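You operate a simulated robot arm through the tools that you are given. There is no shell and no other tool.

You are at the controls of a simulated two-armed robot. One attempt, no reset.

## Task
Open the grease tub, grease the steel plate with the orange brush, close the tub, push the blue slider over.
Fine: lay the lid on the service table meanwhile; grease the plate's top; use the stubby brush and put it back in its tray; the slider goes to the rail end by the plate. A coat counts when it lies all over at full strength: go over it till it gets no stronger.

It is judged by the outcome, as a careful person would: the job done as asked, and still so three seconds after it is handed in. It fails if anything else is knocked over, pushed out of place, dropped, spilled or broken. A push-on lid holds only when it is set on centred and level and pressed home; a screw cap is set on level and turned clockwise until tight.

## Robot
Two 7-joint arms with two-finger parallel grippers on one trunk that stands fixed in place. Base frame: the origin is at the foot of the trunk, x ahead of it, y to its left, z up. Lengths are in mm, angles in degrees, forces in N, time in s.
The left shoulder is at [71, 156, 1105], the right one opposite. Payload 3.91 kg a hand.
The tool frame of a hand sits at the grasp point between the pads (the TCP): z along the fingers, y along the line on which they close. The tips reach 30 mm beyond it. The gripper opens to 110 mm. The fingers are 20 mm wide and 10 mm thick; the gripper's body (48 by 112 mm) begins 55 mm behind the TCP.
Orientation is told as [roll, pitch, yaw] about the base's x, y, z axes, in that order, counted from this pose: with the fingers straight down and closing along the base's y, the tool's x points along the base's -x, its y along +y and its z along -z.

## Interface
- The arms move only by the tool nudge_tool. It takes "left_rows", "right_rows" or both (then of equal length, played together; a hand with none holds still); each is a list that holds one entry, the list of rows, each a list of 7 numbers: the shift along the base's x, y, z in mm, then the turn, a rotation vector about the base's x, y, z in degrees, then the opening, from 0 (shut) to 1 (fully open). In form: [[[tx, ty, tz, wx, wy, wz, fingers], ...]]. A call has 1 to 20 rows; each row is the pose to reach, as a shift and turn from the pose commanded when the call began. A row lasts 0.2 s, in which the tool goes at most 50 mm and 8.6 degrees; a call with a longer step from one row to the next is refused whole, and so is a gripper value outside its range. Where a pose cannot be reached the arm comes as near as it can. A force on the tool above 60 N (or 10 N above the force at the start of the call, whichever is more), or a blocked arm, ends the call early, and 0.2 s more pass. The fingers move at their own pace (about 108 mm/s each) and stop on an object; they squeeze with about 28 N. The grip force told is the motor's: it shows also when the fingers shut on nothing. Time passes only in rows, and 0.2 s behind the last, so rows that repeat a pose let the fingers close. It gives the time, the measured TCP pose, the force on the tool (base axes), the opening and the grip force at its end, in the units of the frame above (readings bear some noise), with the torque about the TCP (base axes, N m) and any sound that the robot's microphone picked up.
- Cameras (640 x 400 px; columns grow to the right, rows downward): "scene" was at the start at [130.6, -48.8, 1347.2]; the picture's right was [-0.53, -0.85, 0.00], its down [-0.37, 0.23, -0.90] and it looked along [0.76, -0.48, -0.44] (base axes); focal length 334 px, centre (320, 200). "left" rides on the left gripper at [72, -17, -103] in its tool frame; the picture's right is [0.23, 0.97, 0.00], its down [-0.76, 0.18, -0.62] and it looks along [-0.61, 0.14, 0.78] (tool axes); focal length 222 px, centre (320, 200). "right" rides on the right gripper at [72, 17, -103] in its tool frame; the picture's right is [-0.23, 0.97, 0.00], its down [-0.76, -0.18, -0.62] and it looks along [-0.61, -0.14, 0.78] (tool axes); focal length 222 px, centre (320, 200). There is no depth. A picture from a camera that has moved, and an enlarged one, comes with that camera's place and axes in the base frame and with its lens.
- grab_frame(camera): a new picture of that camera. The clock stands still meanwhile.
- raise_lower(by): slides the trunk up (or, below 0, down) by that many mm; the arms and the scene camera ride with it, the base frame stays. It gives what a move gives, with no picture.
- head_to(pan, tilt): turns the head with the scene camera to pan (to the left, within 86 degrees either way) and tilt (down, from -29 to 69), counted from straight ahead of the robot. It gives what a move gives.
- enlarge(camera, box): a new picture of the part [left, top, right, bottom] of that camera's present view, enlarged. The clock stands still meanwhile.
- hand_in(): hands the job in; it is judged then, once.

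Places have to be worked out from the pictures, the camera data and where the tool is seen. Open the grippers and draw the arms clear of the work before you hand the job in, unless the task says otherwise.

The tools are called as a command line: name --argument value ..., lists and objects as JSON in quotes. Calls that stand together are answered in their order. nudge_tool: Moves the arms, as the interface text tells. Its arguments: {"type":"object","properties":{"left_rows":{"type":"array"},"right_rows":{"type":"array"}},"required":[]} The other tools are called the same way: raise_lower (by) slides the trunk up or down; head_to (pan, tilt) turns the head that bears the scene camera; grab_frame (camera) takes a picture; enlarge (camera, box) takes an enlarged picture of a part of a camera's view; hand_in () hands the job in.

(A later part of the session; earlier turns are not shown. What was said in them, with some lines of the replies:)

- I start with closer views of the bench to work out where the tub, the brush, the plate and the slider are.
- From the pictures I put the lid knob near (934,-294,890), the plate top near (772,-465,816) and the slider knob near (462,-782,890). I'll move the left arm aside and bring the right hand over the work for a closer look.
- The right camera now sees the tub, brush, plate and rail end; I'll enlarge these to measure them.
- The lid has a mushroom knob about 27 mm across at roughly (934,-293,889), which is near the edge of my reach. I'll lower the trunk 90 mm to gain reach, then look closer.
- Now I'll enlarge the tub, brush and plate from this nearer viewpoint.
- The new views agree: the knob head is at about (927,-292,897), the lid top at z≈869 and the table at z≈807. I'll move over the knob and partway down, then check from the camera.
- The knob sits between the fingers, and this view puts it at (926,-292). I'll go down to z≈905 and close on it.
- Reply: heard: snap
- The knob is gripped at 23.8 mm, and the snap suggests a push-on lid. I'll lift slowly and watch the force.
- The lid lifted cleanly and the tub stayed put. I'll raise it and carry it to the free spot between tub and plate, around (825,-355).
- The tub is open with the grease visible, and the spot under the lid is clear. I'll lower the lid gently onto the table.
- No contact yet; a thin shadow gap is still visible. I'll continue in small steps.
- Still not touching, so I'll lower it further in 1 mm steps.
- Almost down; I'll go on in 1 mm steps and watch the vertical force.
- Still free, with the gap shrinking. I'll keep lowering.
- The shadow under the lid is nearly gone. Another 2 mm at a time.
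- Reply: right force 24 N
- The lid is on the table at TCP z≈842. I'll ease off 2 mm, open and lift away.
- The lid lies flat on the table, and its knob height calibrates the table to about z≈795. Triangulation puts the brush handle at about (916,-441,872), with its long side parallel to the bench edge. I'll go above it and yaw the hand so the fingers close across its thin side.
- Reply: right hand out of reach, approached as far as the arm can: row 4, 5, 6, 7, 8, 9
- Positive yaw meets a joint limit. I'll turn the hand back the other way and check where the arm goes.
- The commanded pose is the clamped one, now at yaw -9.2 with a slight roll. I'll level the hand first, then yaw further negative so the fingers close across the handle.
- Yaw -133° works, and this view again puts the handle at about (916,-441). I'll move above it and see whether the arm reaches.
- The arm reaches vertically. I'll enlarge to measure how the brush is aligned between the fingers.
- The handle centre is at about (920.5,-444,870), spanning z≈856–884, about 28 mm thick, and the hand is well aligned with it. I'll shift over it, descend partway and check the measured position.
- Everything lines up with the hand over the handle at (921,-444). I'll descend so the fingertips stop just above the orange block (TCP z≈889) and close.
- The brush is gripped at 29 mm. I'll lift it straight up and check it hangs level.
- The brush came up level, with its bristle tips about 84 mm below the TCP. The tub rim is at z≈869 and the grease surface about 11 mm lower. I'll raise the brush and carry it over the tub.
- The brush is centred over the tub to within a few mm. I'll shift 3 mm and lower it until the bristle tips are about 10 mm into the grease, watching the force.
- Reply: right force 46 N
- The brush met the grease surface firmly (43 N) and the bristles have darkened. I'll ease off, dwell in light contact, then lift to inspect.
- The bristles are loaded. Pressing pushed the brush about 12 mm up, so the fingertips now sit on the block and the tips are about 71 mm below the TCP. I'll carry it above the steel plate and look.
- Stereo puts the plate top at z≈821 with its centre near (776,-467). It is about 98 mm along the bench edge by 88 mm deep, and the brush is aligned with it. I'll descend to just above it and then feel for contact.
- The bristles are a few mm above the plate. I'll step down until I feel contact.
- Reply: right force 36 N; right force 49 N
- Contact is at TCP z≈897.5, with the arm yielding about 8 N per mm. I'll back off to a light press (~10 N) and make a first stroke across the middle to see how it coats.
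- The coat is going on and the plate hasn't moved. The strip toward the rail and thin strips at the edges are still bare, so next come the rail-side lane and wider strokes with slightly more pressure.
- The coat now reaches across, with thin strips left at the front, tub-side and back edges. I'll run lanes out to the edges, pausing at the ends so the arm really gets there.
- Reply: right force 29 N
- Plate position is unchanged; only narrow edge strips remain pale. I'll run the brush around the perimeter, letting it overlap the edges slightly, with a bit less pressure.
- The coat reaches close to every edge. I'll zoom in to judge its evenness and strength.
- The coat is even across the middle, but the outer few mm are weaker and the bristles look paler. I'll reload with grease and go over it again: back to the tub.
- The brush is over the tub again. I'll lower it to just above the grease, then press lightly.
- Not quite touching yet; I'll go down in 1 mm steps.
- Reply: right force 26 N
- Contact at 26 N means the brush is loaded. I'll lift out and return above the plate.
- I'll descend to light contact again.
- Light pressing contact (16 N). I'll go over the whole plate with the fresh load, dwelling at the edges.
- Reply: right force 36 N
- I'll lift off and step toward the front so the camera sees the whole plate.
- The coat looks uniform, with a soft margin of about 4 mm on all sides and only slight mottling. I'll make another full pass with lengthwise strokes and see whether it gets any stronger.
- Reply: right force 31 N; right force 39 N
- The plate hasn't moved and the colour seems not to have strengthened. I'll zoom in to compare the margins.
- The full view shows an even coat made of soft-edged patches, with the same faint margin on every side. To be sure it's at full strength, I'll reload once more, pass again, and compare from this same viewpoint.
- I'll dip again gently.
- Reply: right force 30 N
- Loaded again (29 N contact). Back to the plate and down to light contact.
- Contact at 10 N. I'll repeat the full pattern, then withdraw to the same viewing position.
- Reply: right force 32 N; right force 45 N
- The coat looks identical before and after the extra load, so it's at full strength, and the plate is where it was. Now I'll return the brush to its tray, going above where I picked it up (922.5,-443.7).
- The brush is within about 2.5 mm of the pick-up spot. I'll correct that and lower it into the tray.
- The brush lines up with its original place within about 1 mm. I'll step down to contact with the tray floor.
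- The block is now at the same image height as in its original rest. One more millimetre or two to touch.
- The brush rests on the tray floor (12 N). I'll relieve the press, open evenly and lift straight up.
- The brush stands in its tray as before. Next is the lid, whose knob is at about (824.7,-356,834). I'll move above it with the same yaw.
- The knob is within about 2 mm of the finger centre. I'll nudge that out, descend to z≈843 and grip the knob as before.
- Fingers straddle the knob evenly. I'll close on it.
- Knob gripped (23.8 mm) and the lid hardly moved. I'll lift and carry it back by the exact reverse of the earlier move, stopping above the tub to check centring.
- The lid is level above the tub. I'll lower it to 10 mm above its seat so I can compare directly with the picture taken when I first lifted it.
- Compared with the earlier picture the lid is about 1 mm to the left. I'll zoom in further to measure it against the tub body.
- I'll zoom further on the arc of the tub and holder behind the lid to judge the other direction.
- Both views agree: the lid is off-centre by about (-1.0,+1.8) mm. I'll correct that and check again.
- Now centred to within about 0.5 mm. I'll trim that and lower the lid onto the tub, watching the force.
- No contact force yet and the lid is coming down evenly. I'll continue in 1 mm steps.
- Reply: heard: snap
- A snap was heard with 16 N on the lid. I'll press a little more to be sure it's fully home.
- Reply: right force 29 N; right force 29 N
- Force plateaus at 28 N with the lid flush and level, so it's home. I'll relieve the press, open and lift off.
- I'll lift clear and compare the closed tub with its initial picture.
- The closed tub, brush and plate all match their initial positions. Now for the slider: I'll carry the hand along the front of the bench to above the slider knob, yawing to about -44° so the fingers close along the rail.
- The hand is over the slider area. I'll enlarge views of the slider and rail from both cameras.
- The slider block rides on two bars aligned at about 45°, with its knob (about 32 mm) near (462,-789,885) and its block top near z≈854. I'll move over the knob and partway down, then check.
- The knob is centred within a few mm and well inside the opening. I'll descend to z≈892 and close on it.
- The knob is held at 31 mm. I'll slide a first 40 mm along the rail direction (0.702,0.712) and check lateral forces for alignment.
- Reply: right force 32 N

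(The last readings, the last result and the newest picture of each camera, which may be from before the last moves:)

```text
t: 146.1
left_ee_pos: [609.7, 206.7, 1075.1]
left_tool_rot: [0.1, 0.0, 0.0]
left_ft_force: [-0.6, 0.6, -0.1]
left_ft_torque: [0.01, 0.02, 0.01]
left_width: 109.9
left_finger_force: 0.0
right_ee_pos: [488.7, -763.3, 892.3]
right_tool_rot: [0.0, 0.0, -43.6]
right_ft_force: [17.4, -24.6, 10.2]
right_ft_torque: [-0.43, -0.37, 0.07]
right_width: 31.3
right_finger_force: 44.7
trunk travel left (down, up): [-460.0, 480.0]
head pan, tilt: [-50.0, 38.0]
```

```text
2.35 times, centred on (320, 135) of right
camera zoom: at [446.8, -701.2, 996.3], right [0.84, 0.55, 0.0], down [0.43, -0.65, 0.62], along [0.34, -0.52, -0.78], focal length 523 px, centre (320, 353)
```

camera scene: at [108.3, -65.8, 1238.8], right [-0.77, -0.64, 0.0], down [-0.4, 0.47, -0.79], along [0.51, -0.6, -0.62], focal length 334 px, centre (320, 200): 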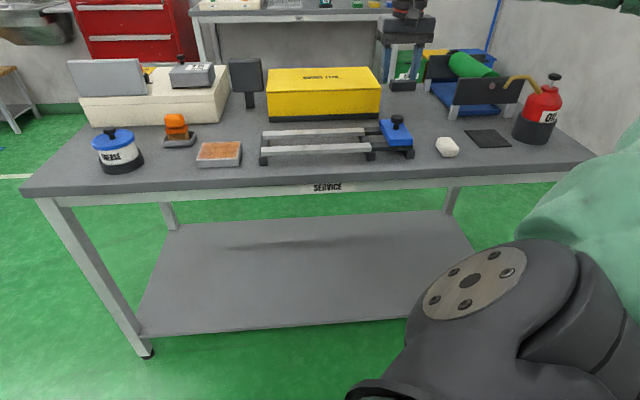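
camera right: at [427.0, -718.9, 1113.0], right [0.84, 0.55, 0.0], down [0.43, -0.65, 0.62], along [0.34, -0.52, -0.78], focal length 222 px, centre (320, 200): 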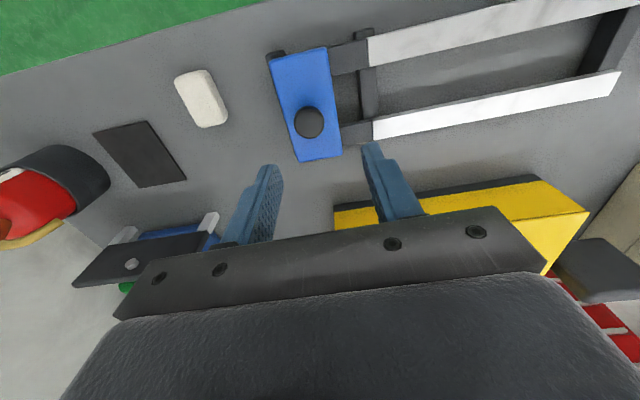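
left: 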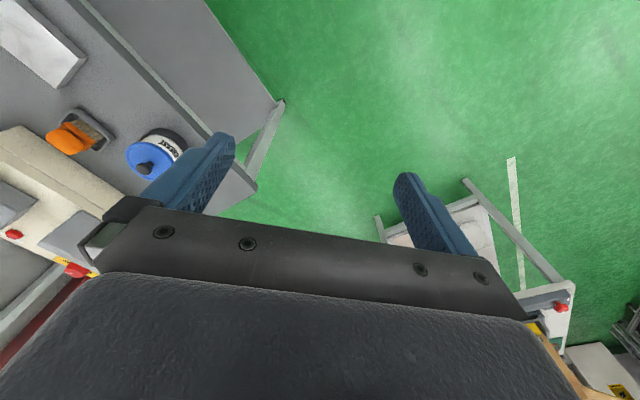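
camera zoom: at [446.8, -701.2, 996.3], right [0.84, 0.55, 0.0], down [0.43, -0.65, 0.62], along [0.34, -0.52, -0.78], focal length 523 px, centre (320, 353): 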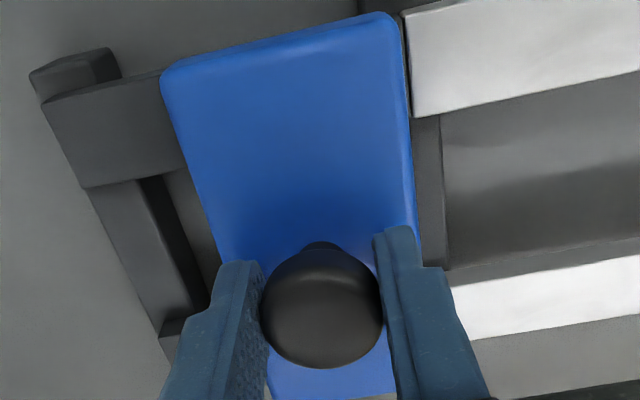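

The slider moves freely, with only about 5 N of drag. There's about 30 N sideways, though, so I'm off toward the front; I'll shift 2 mm inward and see the change.

nudge_tool --right_rows '[[[0.7, -0.7, 0, 0, 0, 0, 0], [1.4, -1.4, 0, 0, 0, 0, 0], [1.4, -1.4, 0, 0, 0, 0, 0]]]'

```text
t: 146.9
left_ee_pos: [608.1, 207.7, 1075.5]
left_tool_rot: [0.0, 0.0, 0.0]
left_ft_force: [0.1, 0.1, 0.6]
left_ft_torque: [0.0, 0.02, -0.07]
left_width: 110.0
left_finger_force: 0.0
right_ee_pos: [488.5, -761.9, 893.1]
right_tool_rot: [0.0, 0.2, -43.5]
right_ft_force: [2.1, -6.4, 1.7]
right_ft_torque: [-0.23, -0.14, -0.01]
right_width: 31.2
right_finger_force: 44.9
trunk travel left (down, up): [-460.0, 480.0]
head pan, tilt: [-50.0, 38.0]
```

A 2 mm shift cut the side force to about 6 N, which suggests the rail runs at nearer 42°. I'll try the next 50 mm along 42.5° and check.

nudge_tool --right_rows '[[[7.4, 6.8, 0, 0, 0, 0, 0], [14.7, 13.5, 0, 0, 0, 0, 0], [22.1, 20.3, 0, 0, 0, 0, 0], [29.5, 27, 0, 0, 0, 0, 0], [36.9, 33.8, 0, 0, 0, 0, 0], [36.9, 33.8, 0, 0, 0, 0, 0]]]'

enlarge --camera "scene" --box '[250, 80, 430, 190]'

```text
t: 148.3
left_ee_pos: [607.9, 208.2, 1074.9]
left_tool_rot: [0.1, 0.0, 0.1]
left_ft_force: [0.5, -0.3, 0.7]
left_ft_torque: [-0.02, 0.02, -0.01]
left_width: 109.9
left_finger_force: 0.0
right_ee_pos: [526.4, -729.3, 893.8]
right_tool_rot: [0.0, 0.0, -43.6]
right_ft_force: [-23.6, 19.0, -13.2]
right_ft_torque: [0.34, 0.44, 0.02]
right_width: 31.4
right_finger_force: 44.9
trunk travel left (down, up): [-460.0, 480.0]
head pan, tilt: [-50.0, 38.0]
```

```text
3.56 times, centred on (340, 135) of scene
camera zoom: at [107.1, -65.3, 1238.8], right [-0.77, -0.64, 0.0], down [-0.4, 0.47, -0.79], along [0.51, -0.6, -0.62], focal length 1186 px, centre (249, 431)
```

zoom: 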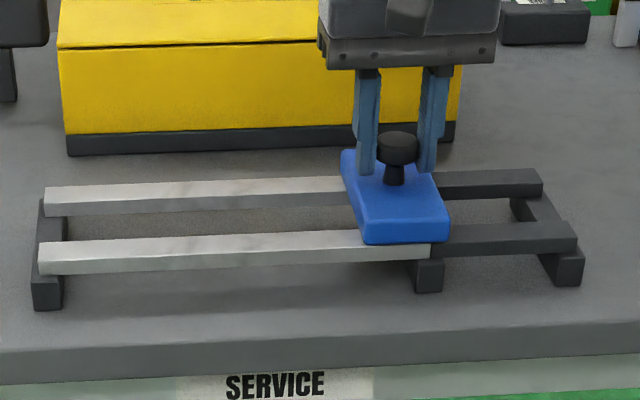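

The side force flipped to -30 N, so the true direction is about 45.8°. I'll undo 2.5 mm and continue 60 mm along that heading.

nudge_tool --right_rows '[[[-1.8, 1.7, 0, 0, 0, 0, 0], [5.2, 8.9, 0, 0, 0, 0, 0], [12.2, 16, 0, 0, 0, 0, 0], [19.1, 23.2, 0, 0, 0, 0, 0], [26.1, 30.4, 0, 0, 0, 0, 0], [33.1, 37.5, 0, 0, 0, 0, 0], [40, 44.7, 0, 0, 0, 0, 0], [40, 44.7, 0, 0, 0, 0, 0]]]'

```text
t: 150.1
left_ee_pos: [608.8, 207.0, 1076.5]
left_tool_rot: [0.0, 0.0, 0.0]
left_ft_force: [0.7, -0.4, -0.1]
left_ft_torque: [-0.01, -0.01, -0.01]
left_width: 110.0
left_finger_force: 0.0
right_ee_pos: [566.2, -687.0, 893.4]
right_tool_rot: [0.0, 0.0, -43.7]
right_ft_force: [18.3, -22.6, 14.3]
right_ft_torque: [-0.27, -0.17, 0.05]
right_width: 31.6
right_finger_force: 45.3
trunk travel left (down, up): [-460.0, 480.0]
head pan, tilt: [-50.0, 38.0]
```

The side force swings with stick-slip; the average heading is about 44.3°. I'll correct 2 mm inward and continue 80 mm on that heading.

nudge_tool --right_rows '[[[1.5, -1.5, 0, 0, 0, 0, 0], [8.7, 5.5, 0, 0, 0, 0, 0], [15.8, 12.5, 0, 0, 0, 0, 0], [23, 19.4, 0, 0, 0, 0, 0], [30.1, 26.4, 0, 0, 0, 0, 0], [37.3, 33.4, 0, 0, 0, 0, 0], [44.5, 40.4, 0, 0, 0, 0, 0], [51.6, 47.4, 0, 0, 0, 0, 0], [58.8, 54.3, 0, 0, 0, 0, 0], [58.8, 54.3, 0, 0, 0, 0, 0]]]'

enlarge --camera "scene" --box '[190, 80, 400, 190]'

grab_frame --camera "right"

```text
t: 152.3
left_ee_pos: [607.3, 208.7, 1075.8]
left_tool_rot: [0.0, 0.1, 0.0]
left_ft_force: [0.2, -0.8, 0.6]
left_ft_torque: [0.01, 0.01, 0.01]
left_width: 109.9
left_finger_force: 0.1
right_ee_pos: [625.1, -629.5, 893.2]
right_tool_rot: [0.0, 0.0, -43.5]
right_ft_force: [-25.5, 19.0, -7.0]
right_ft_torque: [0.3, 0.44, 0.01]
right_width: 31.2
right_finger_force: 45.2
trunk travel left (down, up): [-460.0, 480.0]
head pan, tilt: [-50.0, 38.0]
```

```text
3.05 times, centred on (295, 135) of scene
camera zoom: at [106.9, -64.8, 1238.8], right [-0.77, -0.64, 0.0], down [-0.4, 0.47, -0.79], along [0.51, -0.6, -0.61], focal length 1017 px, centre (396, 398)
```

zoom: 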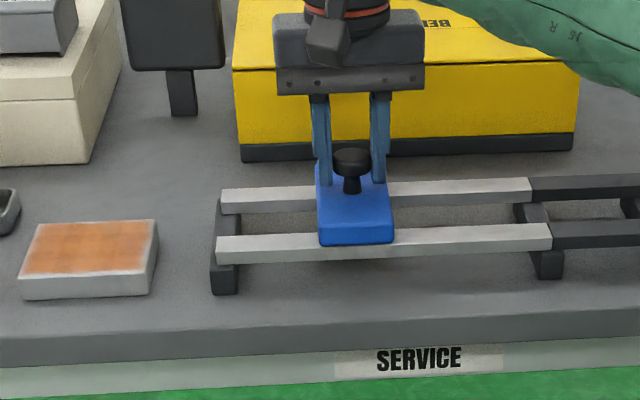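

```text
taken
camera right: at [583.8, -567.6, 997.2], right [0.84, 0.55, 0.0], down [0.43, -0.65, 0.62], along [0.34, -0.52, -0.78], focal length 222 px, centre (320, 200)
```

right: 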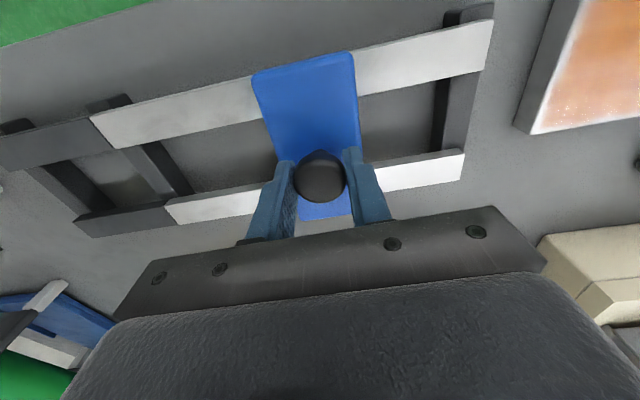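

About 85 mm of rail remains. I'll correct 2 mm back and continue 60 mm at 45.3°.

nudge_tool --right_rows '[[[-1.4, 1.4, 0, 0, 0, 0, 0], [5.6, 8.5, 0, 0, 0, 0, 0], [12.7, 15.6, 0, 0, 0, 0, 0], [19.7, 22.7, 0, 0, 0, 0, 0], [26.7, 29.8, 0, 0, 0, 0, 0], [33.8, 37, 0, 0, 0, 0, 0], [40.8, 44.1, 0, 0, 0, 0, 0], [40.8, 44.1, 0, 0, 0, 0, 0]]]'

enlarge --camera "scene" --box '[240, 100, 340, 180]'

grab_frame --camera "right"

```text
t: 154.1
left_ee_pos: [609.3, 207.3, 1075.6]
left_tool_rot: [0.1, 0.0, 0.0]
left_ft_force: [0.1, 0.3, -0.3]
left_ft_torque: [-0.04, -0.02, 0.03]
left_width: 110.3
left_finger_force: 0.1
right_ee_pos: [664.2, -586.4, 892.7]
right_tool_rot: [0.1, 0.1, -43.6]
right_ft_force: [17.8, -25.1, 13.2]
right_ft_torque: [-0.41, -0.33, 0.05]
right_width: 31.4
right_finger_force: 44.9
trunk travel left (down, up): [-460.0, 480.0]
head pan, tilt: [-50.0, 38.0]
```

```text
5.00 times, centred on (290, 140) of scene
camera zoom: at [108.9, -66.9, 1238.8], right [-0.77, -0.64, 0.0], down [-0.4, 0.47, -0.79], along [0.51, -0.6, -0.62], focal length 1669 px, centre (470, 500)
```

zoom: 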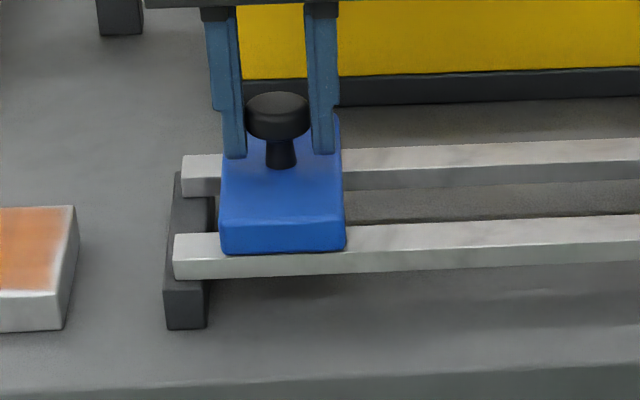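

```text
taken
camera right: at [623.5, -525.0, 996.7], right [0.84, 0.55, 0.0], down [0.43, -0.65, 0.62], along [0.34, -0.52, -0.78], focal length 222 px, centre (320, 200)
```

right: 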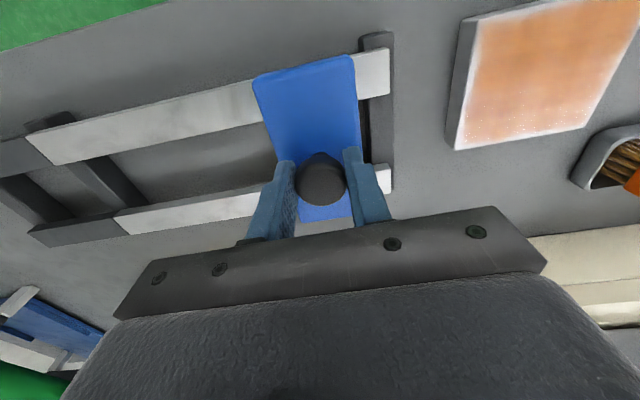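

About 23 mm remains to the rail end. I'll continue 14 mm slowly, with a slight inward correction.

nudge_tool --right_rows '[[[1, -1, 0, 0, 0, 0, 0], [3.8, 1.8, 0, 0, 0, 0, 0], [6.6, 4.6, 0, 0, 0, 0, 0], [9.4, 7.4, 0, 0, 0, 0, 0], [11, 9, 0, 0, 0, 0, 0], [11, 9, 0, 0, 0, 0, 0]]]'

enlarge --camera "scene" --box '[250, 115, 320, 165]'

```text
t: 155.5
left_ee_pos: [607.7, 208.8, 1075.5]
left_tool_rot: [0.0, 0.0, -0.1]
left_ft_force: [0.4, -0.1, 0.6]
left_ft_torque: [0.02, 0.02, -0.04]
left_width: 110.3
left_finger_force: 0.1
right_ee_pos: [675.6, -577.2, 892.7]
right_tool_rot: [0.0, 0.2, -43.5]
right_ft_force: [-23.5, 18.3, -11.6]
right_ft_torque: [0.34, 0.43, -0.02]
right_width: 31.8
right_finger_force: 45.0
trunk travel left (down, up): [-460.0, 480.0]
head pan, tilt: [-50.0, 38.0]
```

```text
8.00 times, centred on (285, 140) of scene
camera zoom: at [107.3, -64.9, 1238.7], right [-0.77, -0.64, 0.0], down [-0.4, 0.47, -0.79], along [0.51, -0.6, -0.62], focal length 2670 px, centre (600, 680)
```

zoom: 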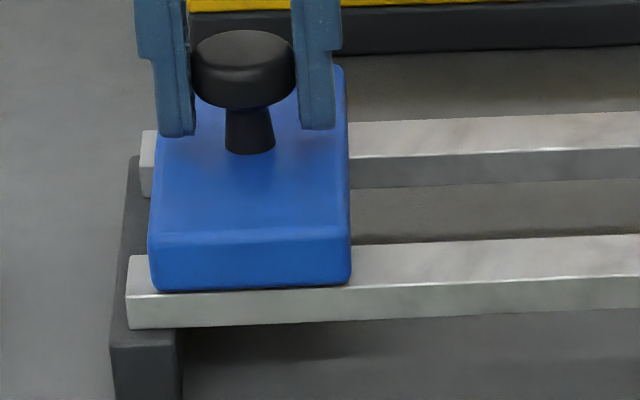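

About 7 mm to go. I'll advance in small steps, watching the along-rail force for an end stop.

nudge_tool --right_rows '[[[0.2, 2.2, 0, 0, 0, 0, 0], [1.6, 3.6, 0, 0, 0, 0, 0], [3, 5, 0, 0, 0, 0, 0], [3, 5, 0, 0, 0, 0, 0]]]'

nudge_tool --right_rows '[[[0.7, 0.7, 0, 0, 0, 0, 0], [1.4, 1.4, 0, 0, 0, 0, 0], [1.4, 1.4, 0, 0, 0, 0, 0]]]'

enlarge --camera "scene" --box '[250, 115, 320, 165]'

```text
t: 156.5
left_ee_pos: [607.3, 208.6, 1075.1]
left_tool_rot: [0.0, 0.0, 0.0]
left_ft_force: [0.4, 0.0, -0.6]
left_ft_torque: [-0.01, 0.03, -0.01]
left_width: 109.9
left_finger_force: 0.1
right_ee_pos: [680.1, -572.0, 892.9]
right_tool_rot: [-0.1, 0.1, -43.6]
right_ft_force: [-16.0, 9.7, -11.4]
right_ft_torque: [0.06, 0.24, -0.01]
right_width: 31.2
right_finger_force: 45.1
trunk travel left (down, up): [-460.0, 480.0]
head pan, tilt: [-50.0, 38.0]
```

```text
t: 157.3
left_ee_pos: [607.3, 208.1, 1075.1]
left_tool_rot: [0.0, -0.1, 0.0]
left_ft_force: [-0.3, 0.2, 0.4]
left_ft_torque: [-0.01, -0.03, -0.01]
left_width: 109.9
left_finger_force: 0.2
right_ee_pos: [681.1, -572.4, 892.8]
right_tool_rot: [0.0, 0.1, -43.7]
right_ft_force: [-4.1, -1.6, -10.5]
right_ft_torque: [-0.24, -0.09, -0.12]
right_width: 31.3
right_finger_force: 45.0
trunk travel left (down, up): [-460.0, 480.0]
head pan, tilt: [-50.0, 38.0]
```

```text
8.00 times, centred on (285, 140) of scene
camera zoom: at [108.8, -66.5, 1238.7], right [-0.77, -0.64, 0.0], down [-0.4, 0.47, -0.79], along [0.51, -0.6, -0.62], focal length 2670 px, centre (600, 680)
```

zoom: 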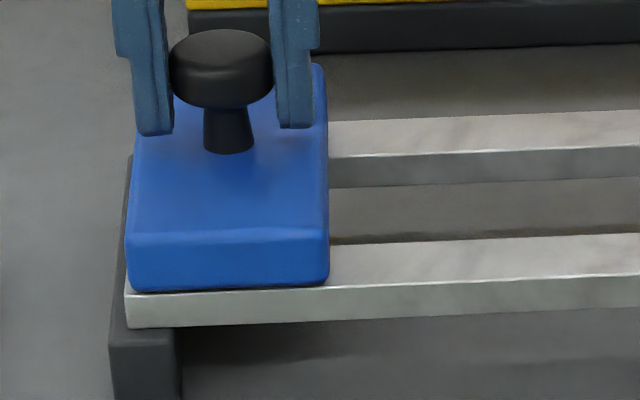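

The slider is flush with the rail end. I'll try 1.5 mm more to see if there's a stop.

nudge_tool --right_rows '[[[0.5, 0.5, 0, 0, 0, 0, 0], [1.1, 1.1, 0, 0, 0, 0, 0], [1.1, 1.1, 0, 0, 0, 0, 0]]]'

enlarge --camera "scene" --box '[250, 115, 320, 165]'

```text
t: 158.1
left_ee_pos: [609.0, 207.6, 1075.0]
left_tool_rot: [0.1, 0.0, -0.1]
left_ft_force: [0.3, -0.3, 0.0]
left_ft_torque: [-0.04, 0.05, -0.04]
left_width: 110.2
left_finger_force: 0.1
right_ee_pos: [679.9, -572.0, 892.5]
right_tool_rot: [0.0, 0.0, -43.7]
right_ft_force: [-8.0, -18.3, -2.6]
right_ft_torque: [-0.21, 0.39, -0.06]
right_width: 31.3
right_finger_force: 45.3
trunk travel left (down, up): [-460.0, 480.0]
head pan, tilt: [-50.0, 38.0]
```

```text
8.00 times, centred on (285, 140) of scene
camera zoom: at [108.0, -67.4, 1238.8], right [-0.77, -0.64, 0.0], down [-0.4, 0.47, -0.79], along [0.51, -0.6, -0.62], focal length 2670 px, centre (600, 680)
```

zoom: 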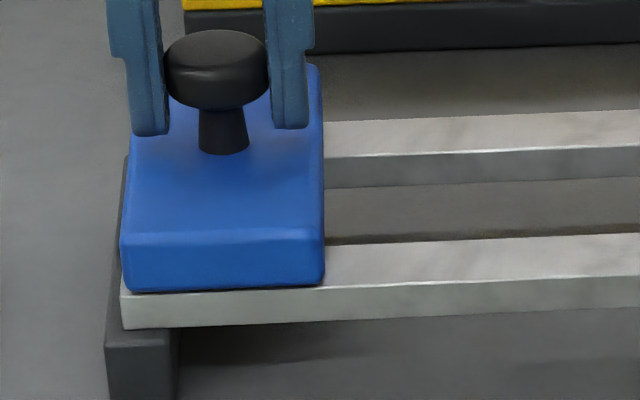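

The along-rail force rose to about 19 N with no movement, so that's the end stop. I'll open the fingers and lift straight up.

nudge_tool --right_rows '[[[0, 0, 0, 0, 0, 0, 0.35], [0, 0, 0, 0, 0, 0, 0.55], [0, 0, 0, 0, 0, 0, 0.7], [0, 0, 0, 0, 0, 0, 0.7], [0, 0, 20, 0, 0, 0, 0.7], [0, 0, 60, 0, 0, 0, 0.7], [0, 0, 100, 0, 0, 0, 0.7], [0, 0, 130, 0, 0, 0, 0.7], [0, 0, 130, 0, 0, 0, 0.7]]]'

grab_frame --camera "scene"

enlarge --camera "scene" --box '[250, 115, 320, 165]'

```text
t: 160.1
left_ee_pos: [609.2, 207.2, 1074.4]
left_tool_rot: [0.0, 0.0, 0.0]
left_ft_force: [-0.4, -0.2, -0.2]
left_ft_torque: [-0.02, 0.01, 0.01]
left_width: 109.9
left_finger_force: 0.1
right_ee_pos: [679.4, -573.1, 1022.7]
right_tool_rot: [0.0, 0.0, -43.6]
right_ft_force: [-0.4, -1.1, -0.2]
right_ft_torque: [0.0, -0.01, 0.02]
right_width: 76.9
right_finger_force: 0.0
trunk travel left (down, up): [-460.0, 480.0]
head pan, tilt: [-50.0, 38.0]
```

```text
taken
camera scene: at [108.6, -66.2, 1238.7], right [-0.77, -0.64, 0.0], down [-0.4, 0.47, -0.79], along [0.51, -0.6, -0.62], focal length 334 px, centre (320, 200)
```

scene: 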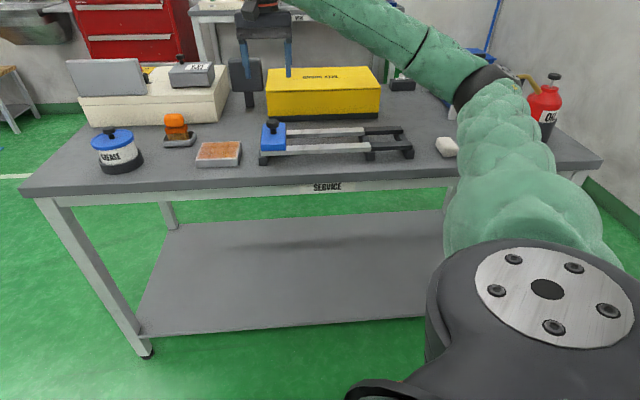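

```text
8.00 times, centred on (285, 140) of scene
camera zoom: at [108.6, -66.2, 1238.7], right [-0.77, -0.64, 0.0], down [-0.4, 0.47, -0.79], along [0.51, -0.6, -0.62], focal length 2670 px, centre (600, 680)
```

zoom: 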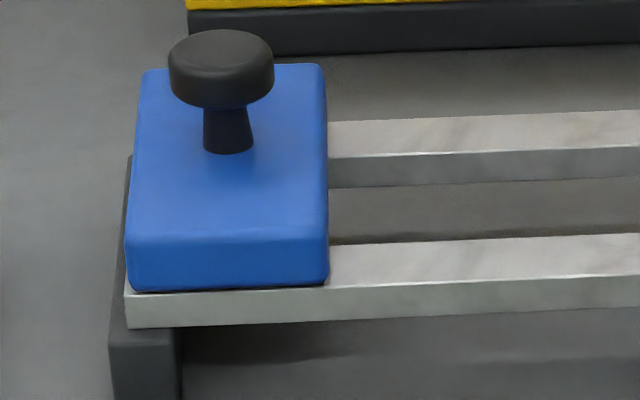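

The slider sits flush at the rail end by the plate. I'll raise the trunk back up, draw the right arm clear, and check everything.

raise_lower --by 90

nudge_tool --right_rows '[[[-20, 5, 10, 0, 0, 0, 0.8], [-50, 10, 30, 0, 0, 0, 1], [-85, 15, 50, 0, 0, 0, 1], [-120, 22, 60, 0, 0, 0, 1], [-150, 28, 70, 0, 0, 0, 1], [-150, 28, 70, 0, 0, 0, 1], [-150, 28, 70, 0, 0, 0, 1]]]'

head_to --pan -32 --tilt 30

grab_frame --camera "scene"

enlarge --camera "scene" --box '[210, 160, 370, 260]'

grab_frame --camera "right"

```text
t: 161.3
left_ee_pos: [609.8, 208.2, 1165.4]
left_tool_rot: [-0.1, 0.0, -0.1]
left_ft_force: [-0.5, 0.0, -0.5]
left_ft_torque: [0.01, 0.03, 0.01]
left_width: 110.0
left_finger_force: 0.0
right_ee_pos: [680.2, -572.7, 1112.3]
right_tool_rot: [0.0, 0.0, -43.7]
right_ft_force: [0.2, -0.7, -0.5]
right_ft_torque: [0.01, 0.0, 0.0]
right_width: 77.0
right_finger_force: 0.0
trunk travel left (down, up): [-550.0, 390.0]
head pan, tilt: [-50.0, 38.0]
```

```text
t: 162.9
left_ee_pos: [609.4, 207.9, 1166.0]
left_tool_rot: [0.0, 0.0, 0.0]
left_ft_force: [0.1, 0.1, -0.8]
left_ft_torque: [-0.03, 0.0, 0.02]
left_width: 109.8
left_finger_force: 0.1
right_ee_pos: [528.3, -546.4, 1181.7]
right_tool_rot: [-0.1, 0.0, -43.6]
right_ft_force: [-0.3, 0.2, 0.9]
right_ft_torque: [0.01, 0.01, -0.01]
right_width: 109.8
right_finger_force: 0.0
trunk travel left (down, up): [-550.0, 390.0]
head pan, tilt: [-50.0, 38.0]
```

```text
t: 163.7
left_ee_pos: [608.2, 207.6, 1166.5]
left_tool_rot: [0.0, -0.1, -0.1]
left_ft_force: [-0.5, 0.1, -0.5]
left_ft_torque: [0.03, -0.01, 0.01]
left_width: 110.2
left_finger_force: 0.0
right_ee_pos: [529.6, -546.2, 1182.1]
right_tool_rot: [0.0, 0.0, -43.7]
right_ft_force: [0.4, -1.1, 0.2]
right_ft_torque: [-0.02, 0.02, 0.01]
right_width: 110.0
right_finger_force: 0.0
trunk travel left (down, up): [-550.0, 390.0]
head pan, tilt: [-32.0, 30.0]
```

```text
taken
camera scene: at [129.6, -47.7, 1341.1], right [-0.53, -0.85, 0.0], down [-0.42, 0.27, -0.87], along [0.73, -0.46, -0.5], focal length 334 px, centre (320, 200)
```

scene: 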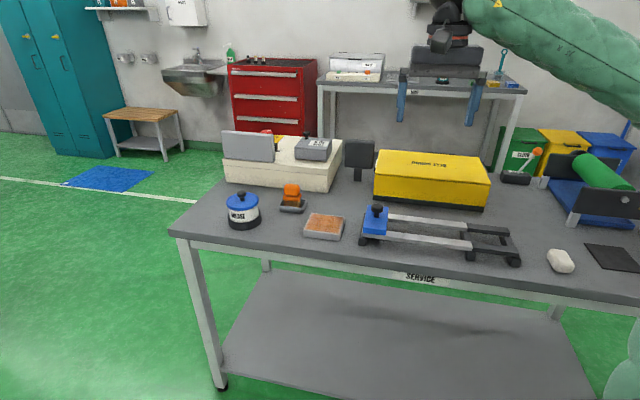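

```text
4.00 times, centred on (290, 210) of scene
camera zoom: at [129.6, -47.7, 1341.1], right [-0.53, -0.85, 0.0], down [-0.42, 0.27, -0.87], along [0.73, -0.46, -0.5], focal length 1335 px, centre (440, 160)
```

zoom: 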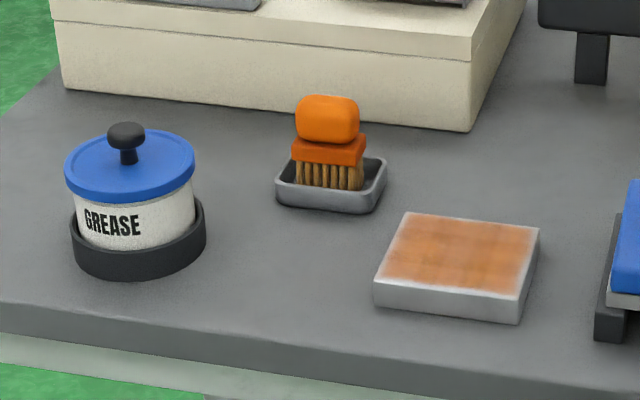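

```text
taken
camera right: at [487.6, -484.3, 1286.7], right [0.84, 0.55, 0.0], down [0.43, -0.65, 0.62], along [0.34, -0.52, -0.78], focal length 222 px, centre (320, 200)
```

right: 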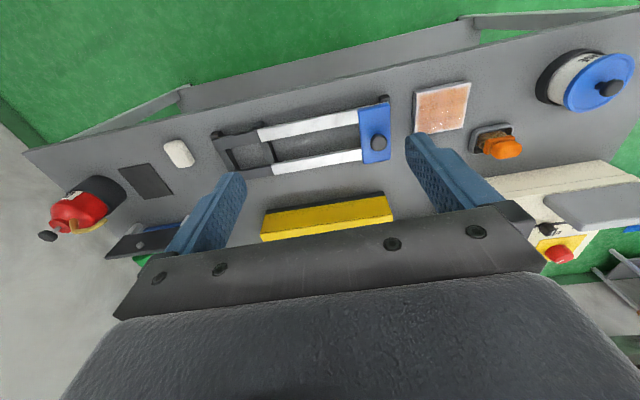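

Everything is in place. One last close look at the plate coat and the lid before handing in.

enlarge --camera "scene" --box '[298, 205, 350, 245]'

enlarge --camera "right" --box '[400, 70, 490, 140]'

enlarge --camera "scene" --box '[220, 180, 270, 235]'

```text
10.00 times, centred on (324, 225) of scene
camera zoom: at [129.6, -47.7, 1341.1], right [-0.53, -0.85, 0.0], down [-0.42, 0.27, -0.87], along [0.73, -0.46, -0.5], focal length 3337 px, centre (280, -50)
```

zoom: 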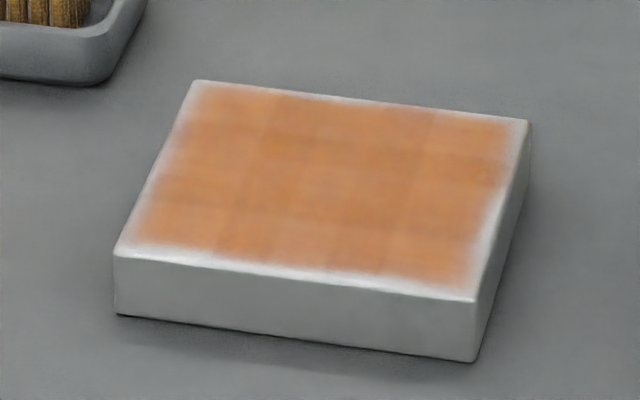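

```text
5.71 times, centred on (445, 105) of right
camera zoom: at [487.6, -484.3, 1286.7], right [0.84, 0.55, 0.0], down [0.43, -0.65, 0.62], along [0.34, -0.52, -0.78], focal length 1269 px, centre (-394, 743)
```

zoom: 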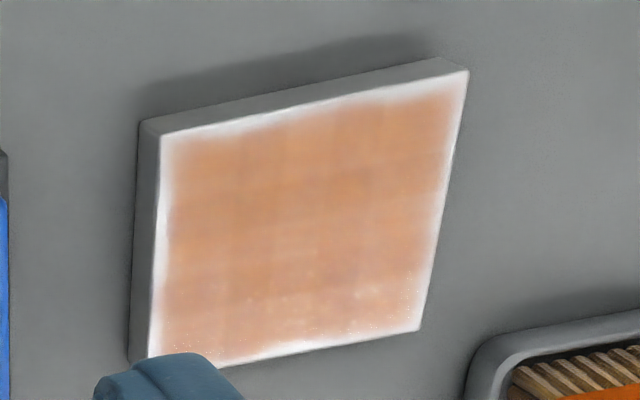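

```text
7.27 times, centred on (245, 208) of scene
camera zoom: at [129.6, -47.7, 1341.1], right [-0.53, -0.85, 0.0], down [-0.42, 0.27, -0.87], along [0.73, -0.46, -0.5], focal length 2427 px, centre (866, 146)
```

zoom: 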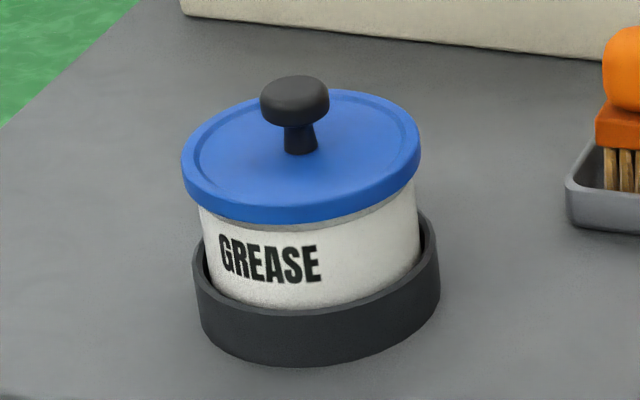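

The coat is uniform over the whole plate. The lid is seated level as it was at first, the brush is in its tray, and the slider is at the rail end by the plate. Both arms are clear with the grippers open, so I'm handing in.

hand_in

```text
The job is handed in.
```

I finished all the steps and handed the job in. The judge's result hasn't come back.

- **Tub:** I lifted the lid off, laid it on the service table, and pressed it back on at the end. It snapped, and in the final pictures it sits level and centred as it did at the start.
- **Plate:** I greased the top with the stubby orange brush, loading it from the tub three times. The last full pass made no visible difference, so I took the coat to be at full strength. A thin paler margin, a few millimetres wide, shows along all four edges. It didn't change after I brushed past the edges, so I judged it to be only how the coat is drawn, but I couldn't confirm that.
- **Brush:** It's back in its tray, standing as I found it.
- **Slider:** It's at the end of the rail by the plate, pushed until it met the stop.

From the final pictures, nothing else was knocked over or moved. Both grippers are open and the arms are clear of the work.
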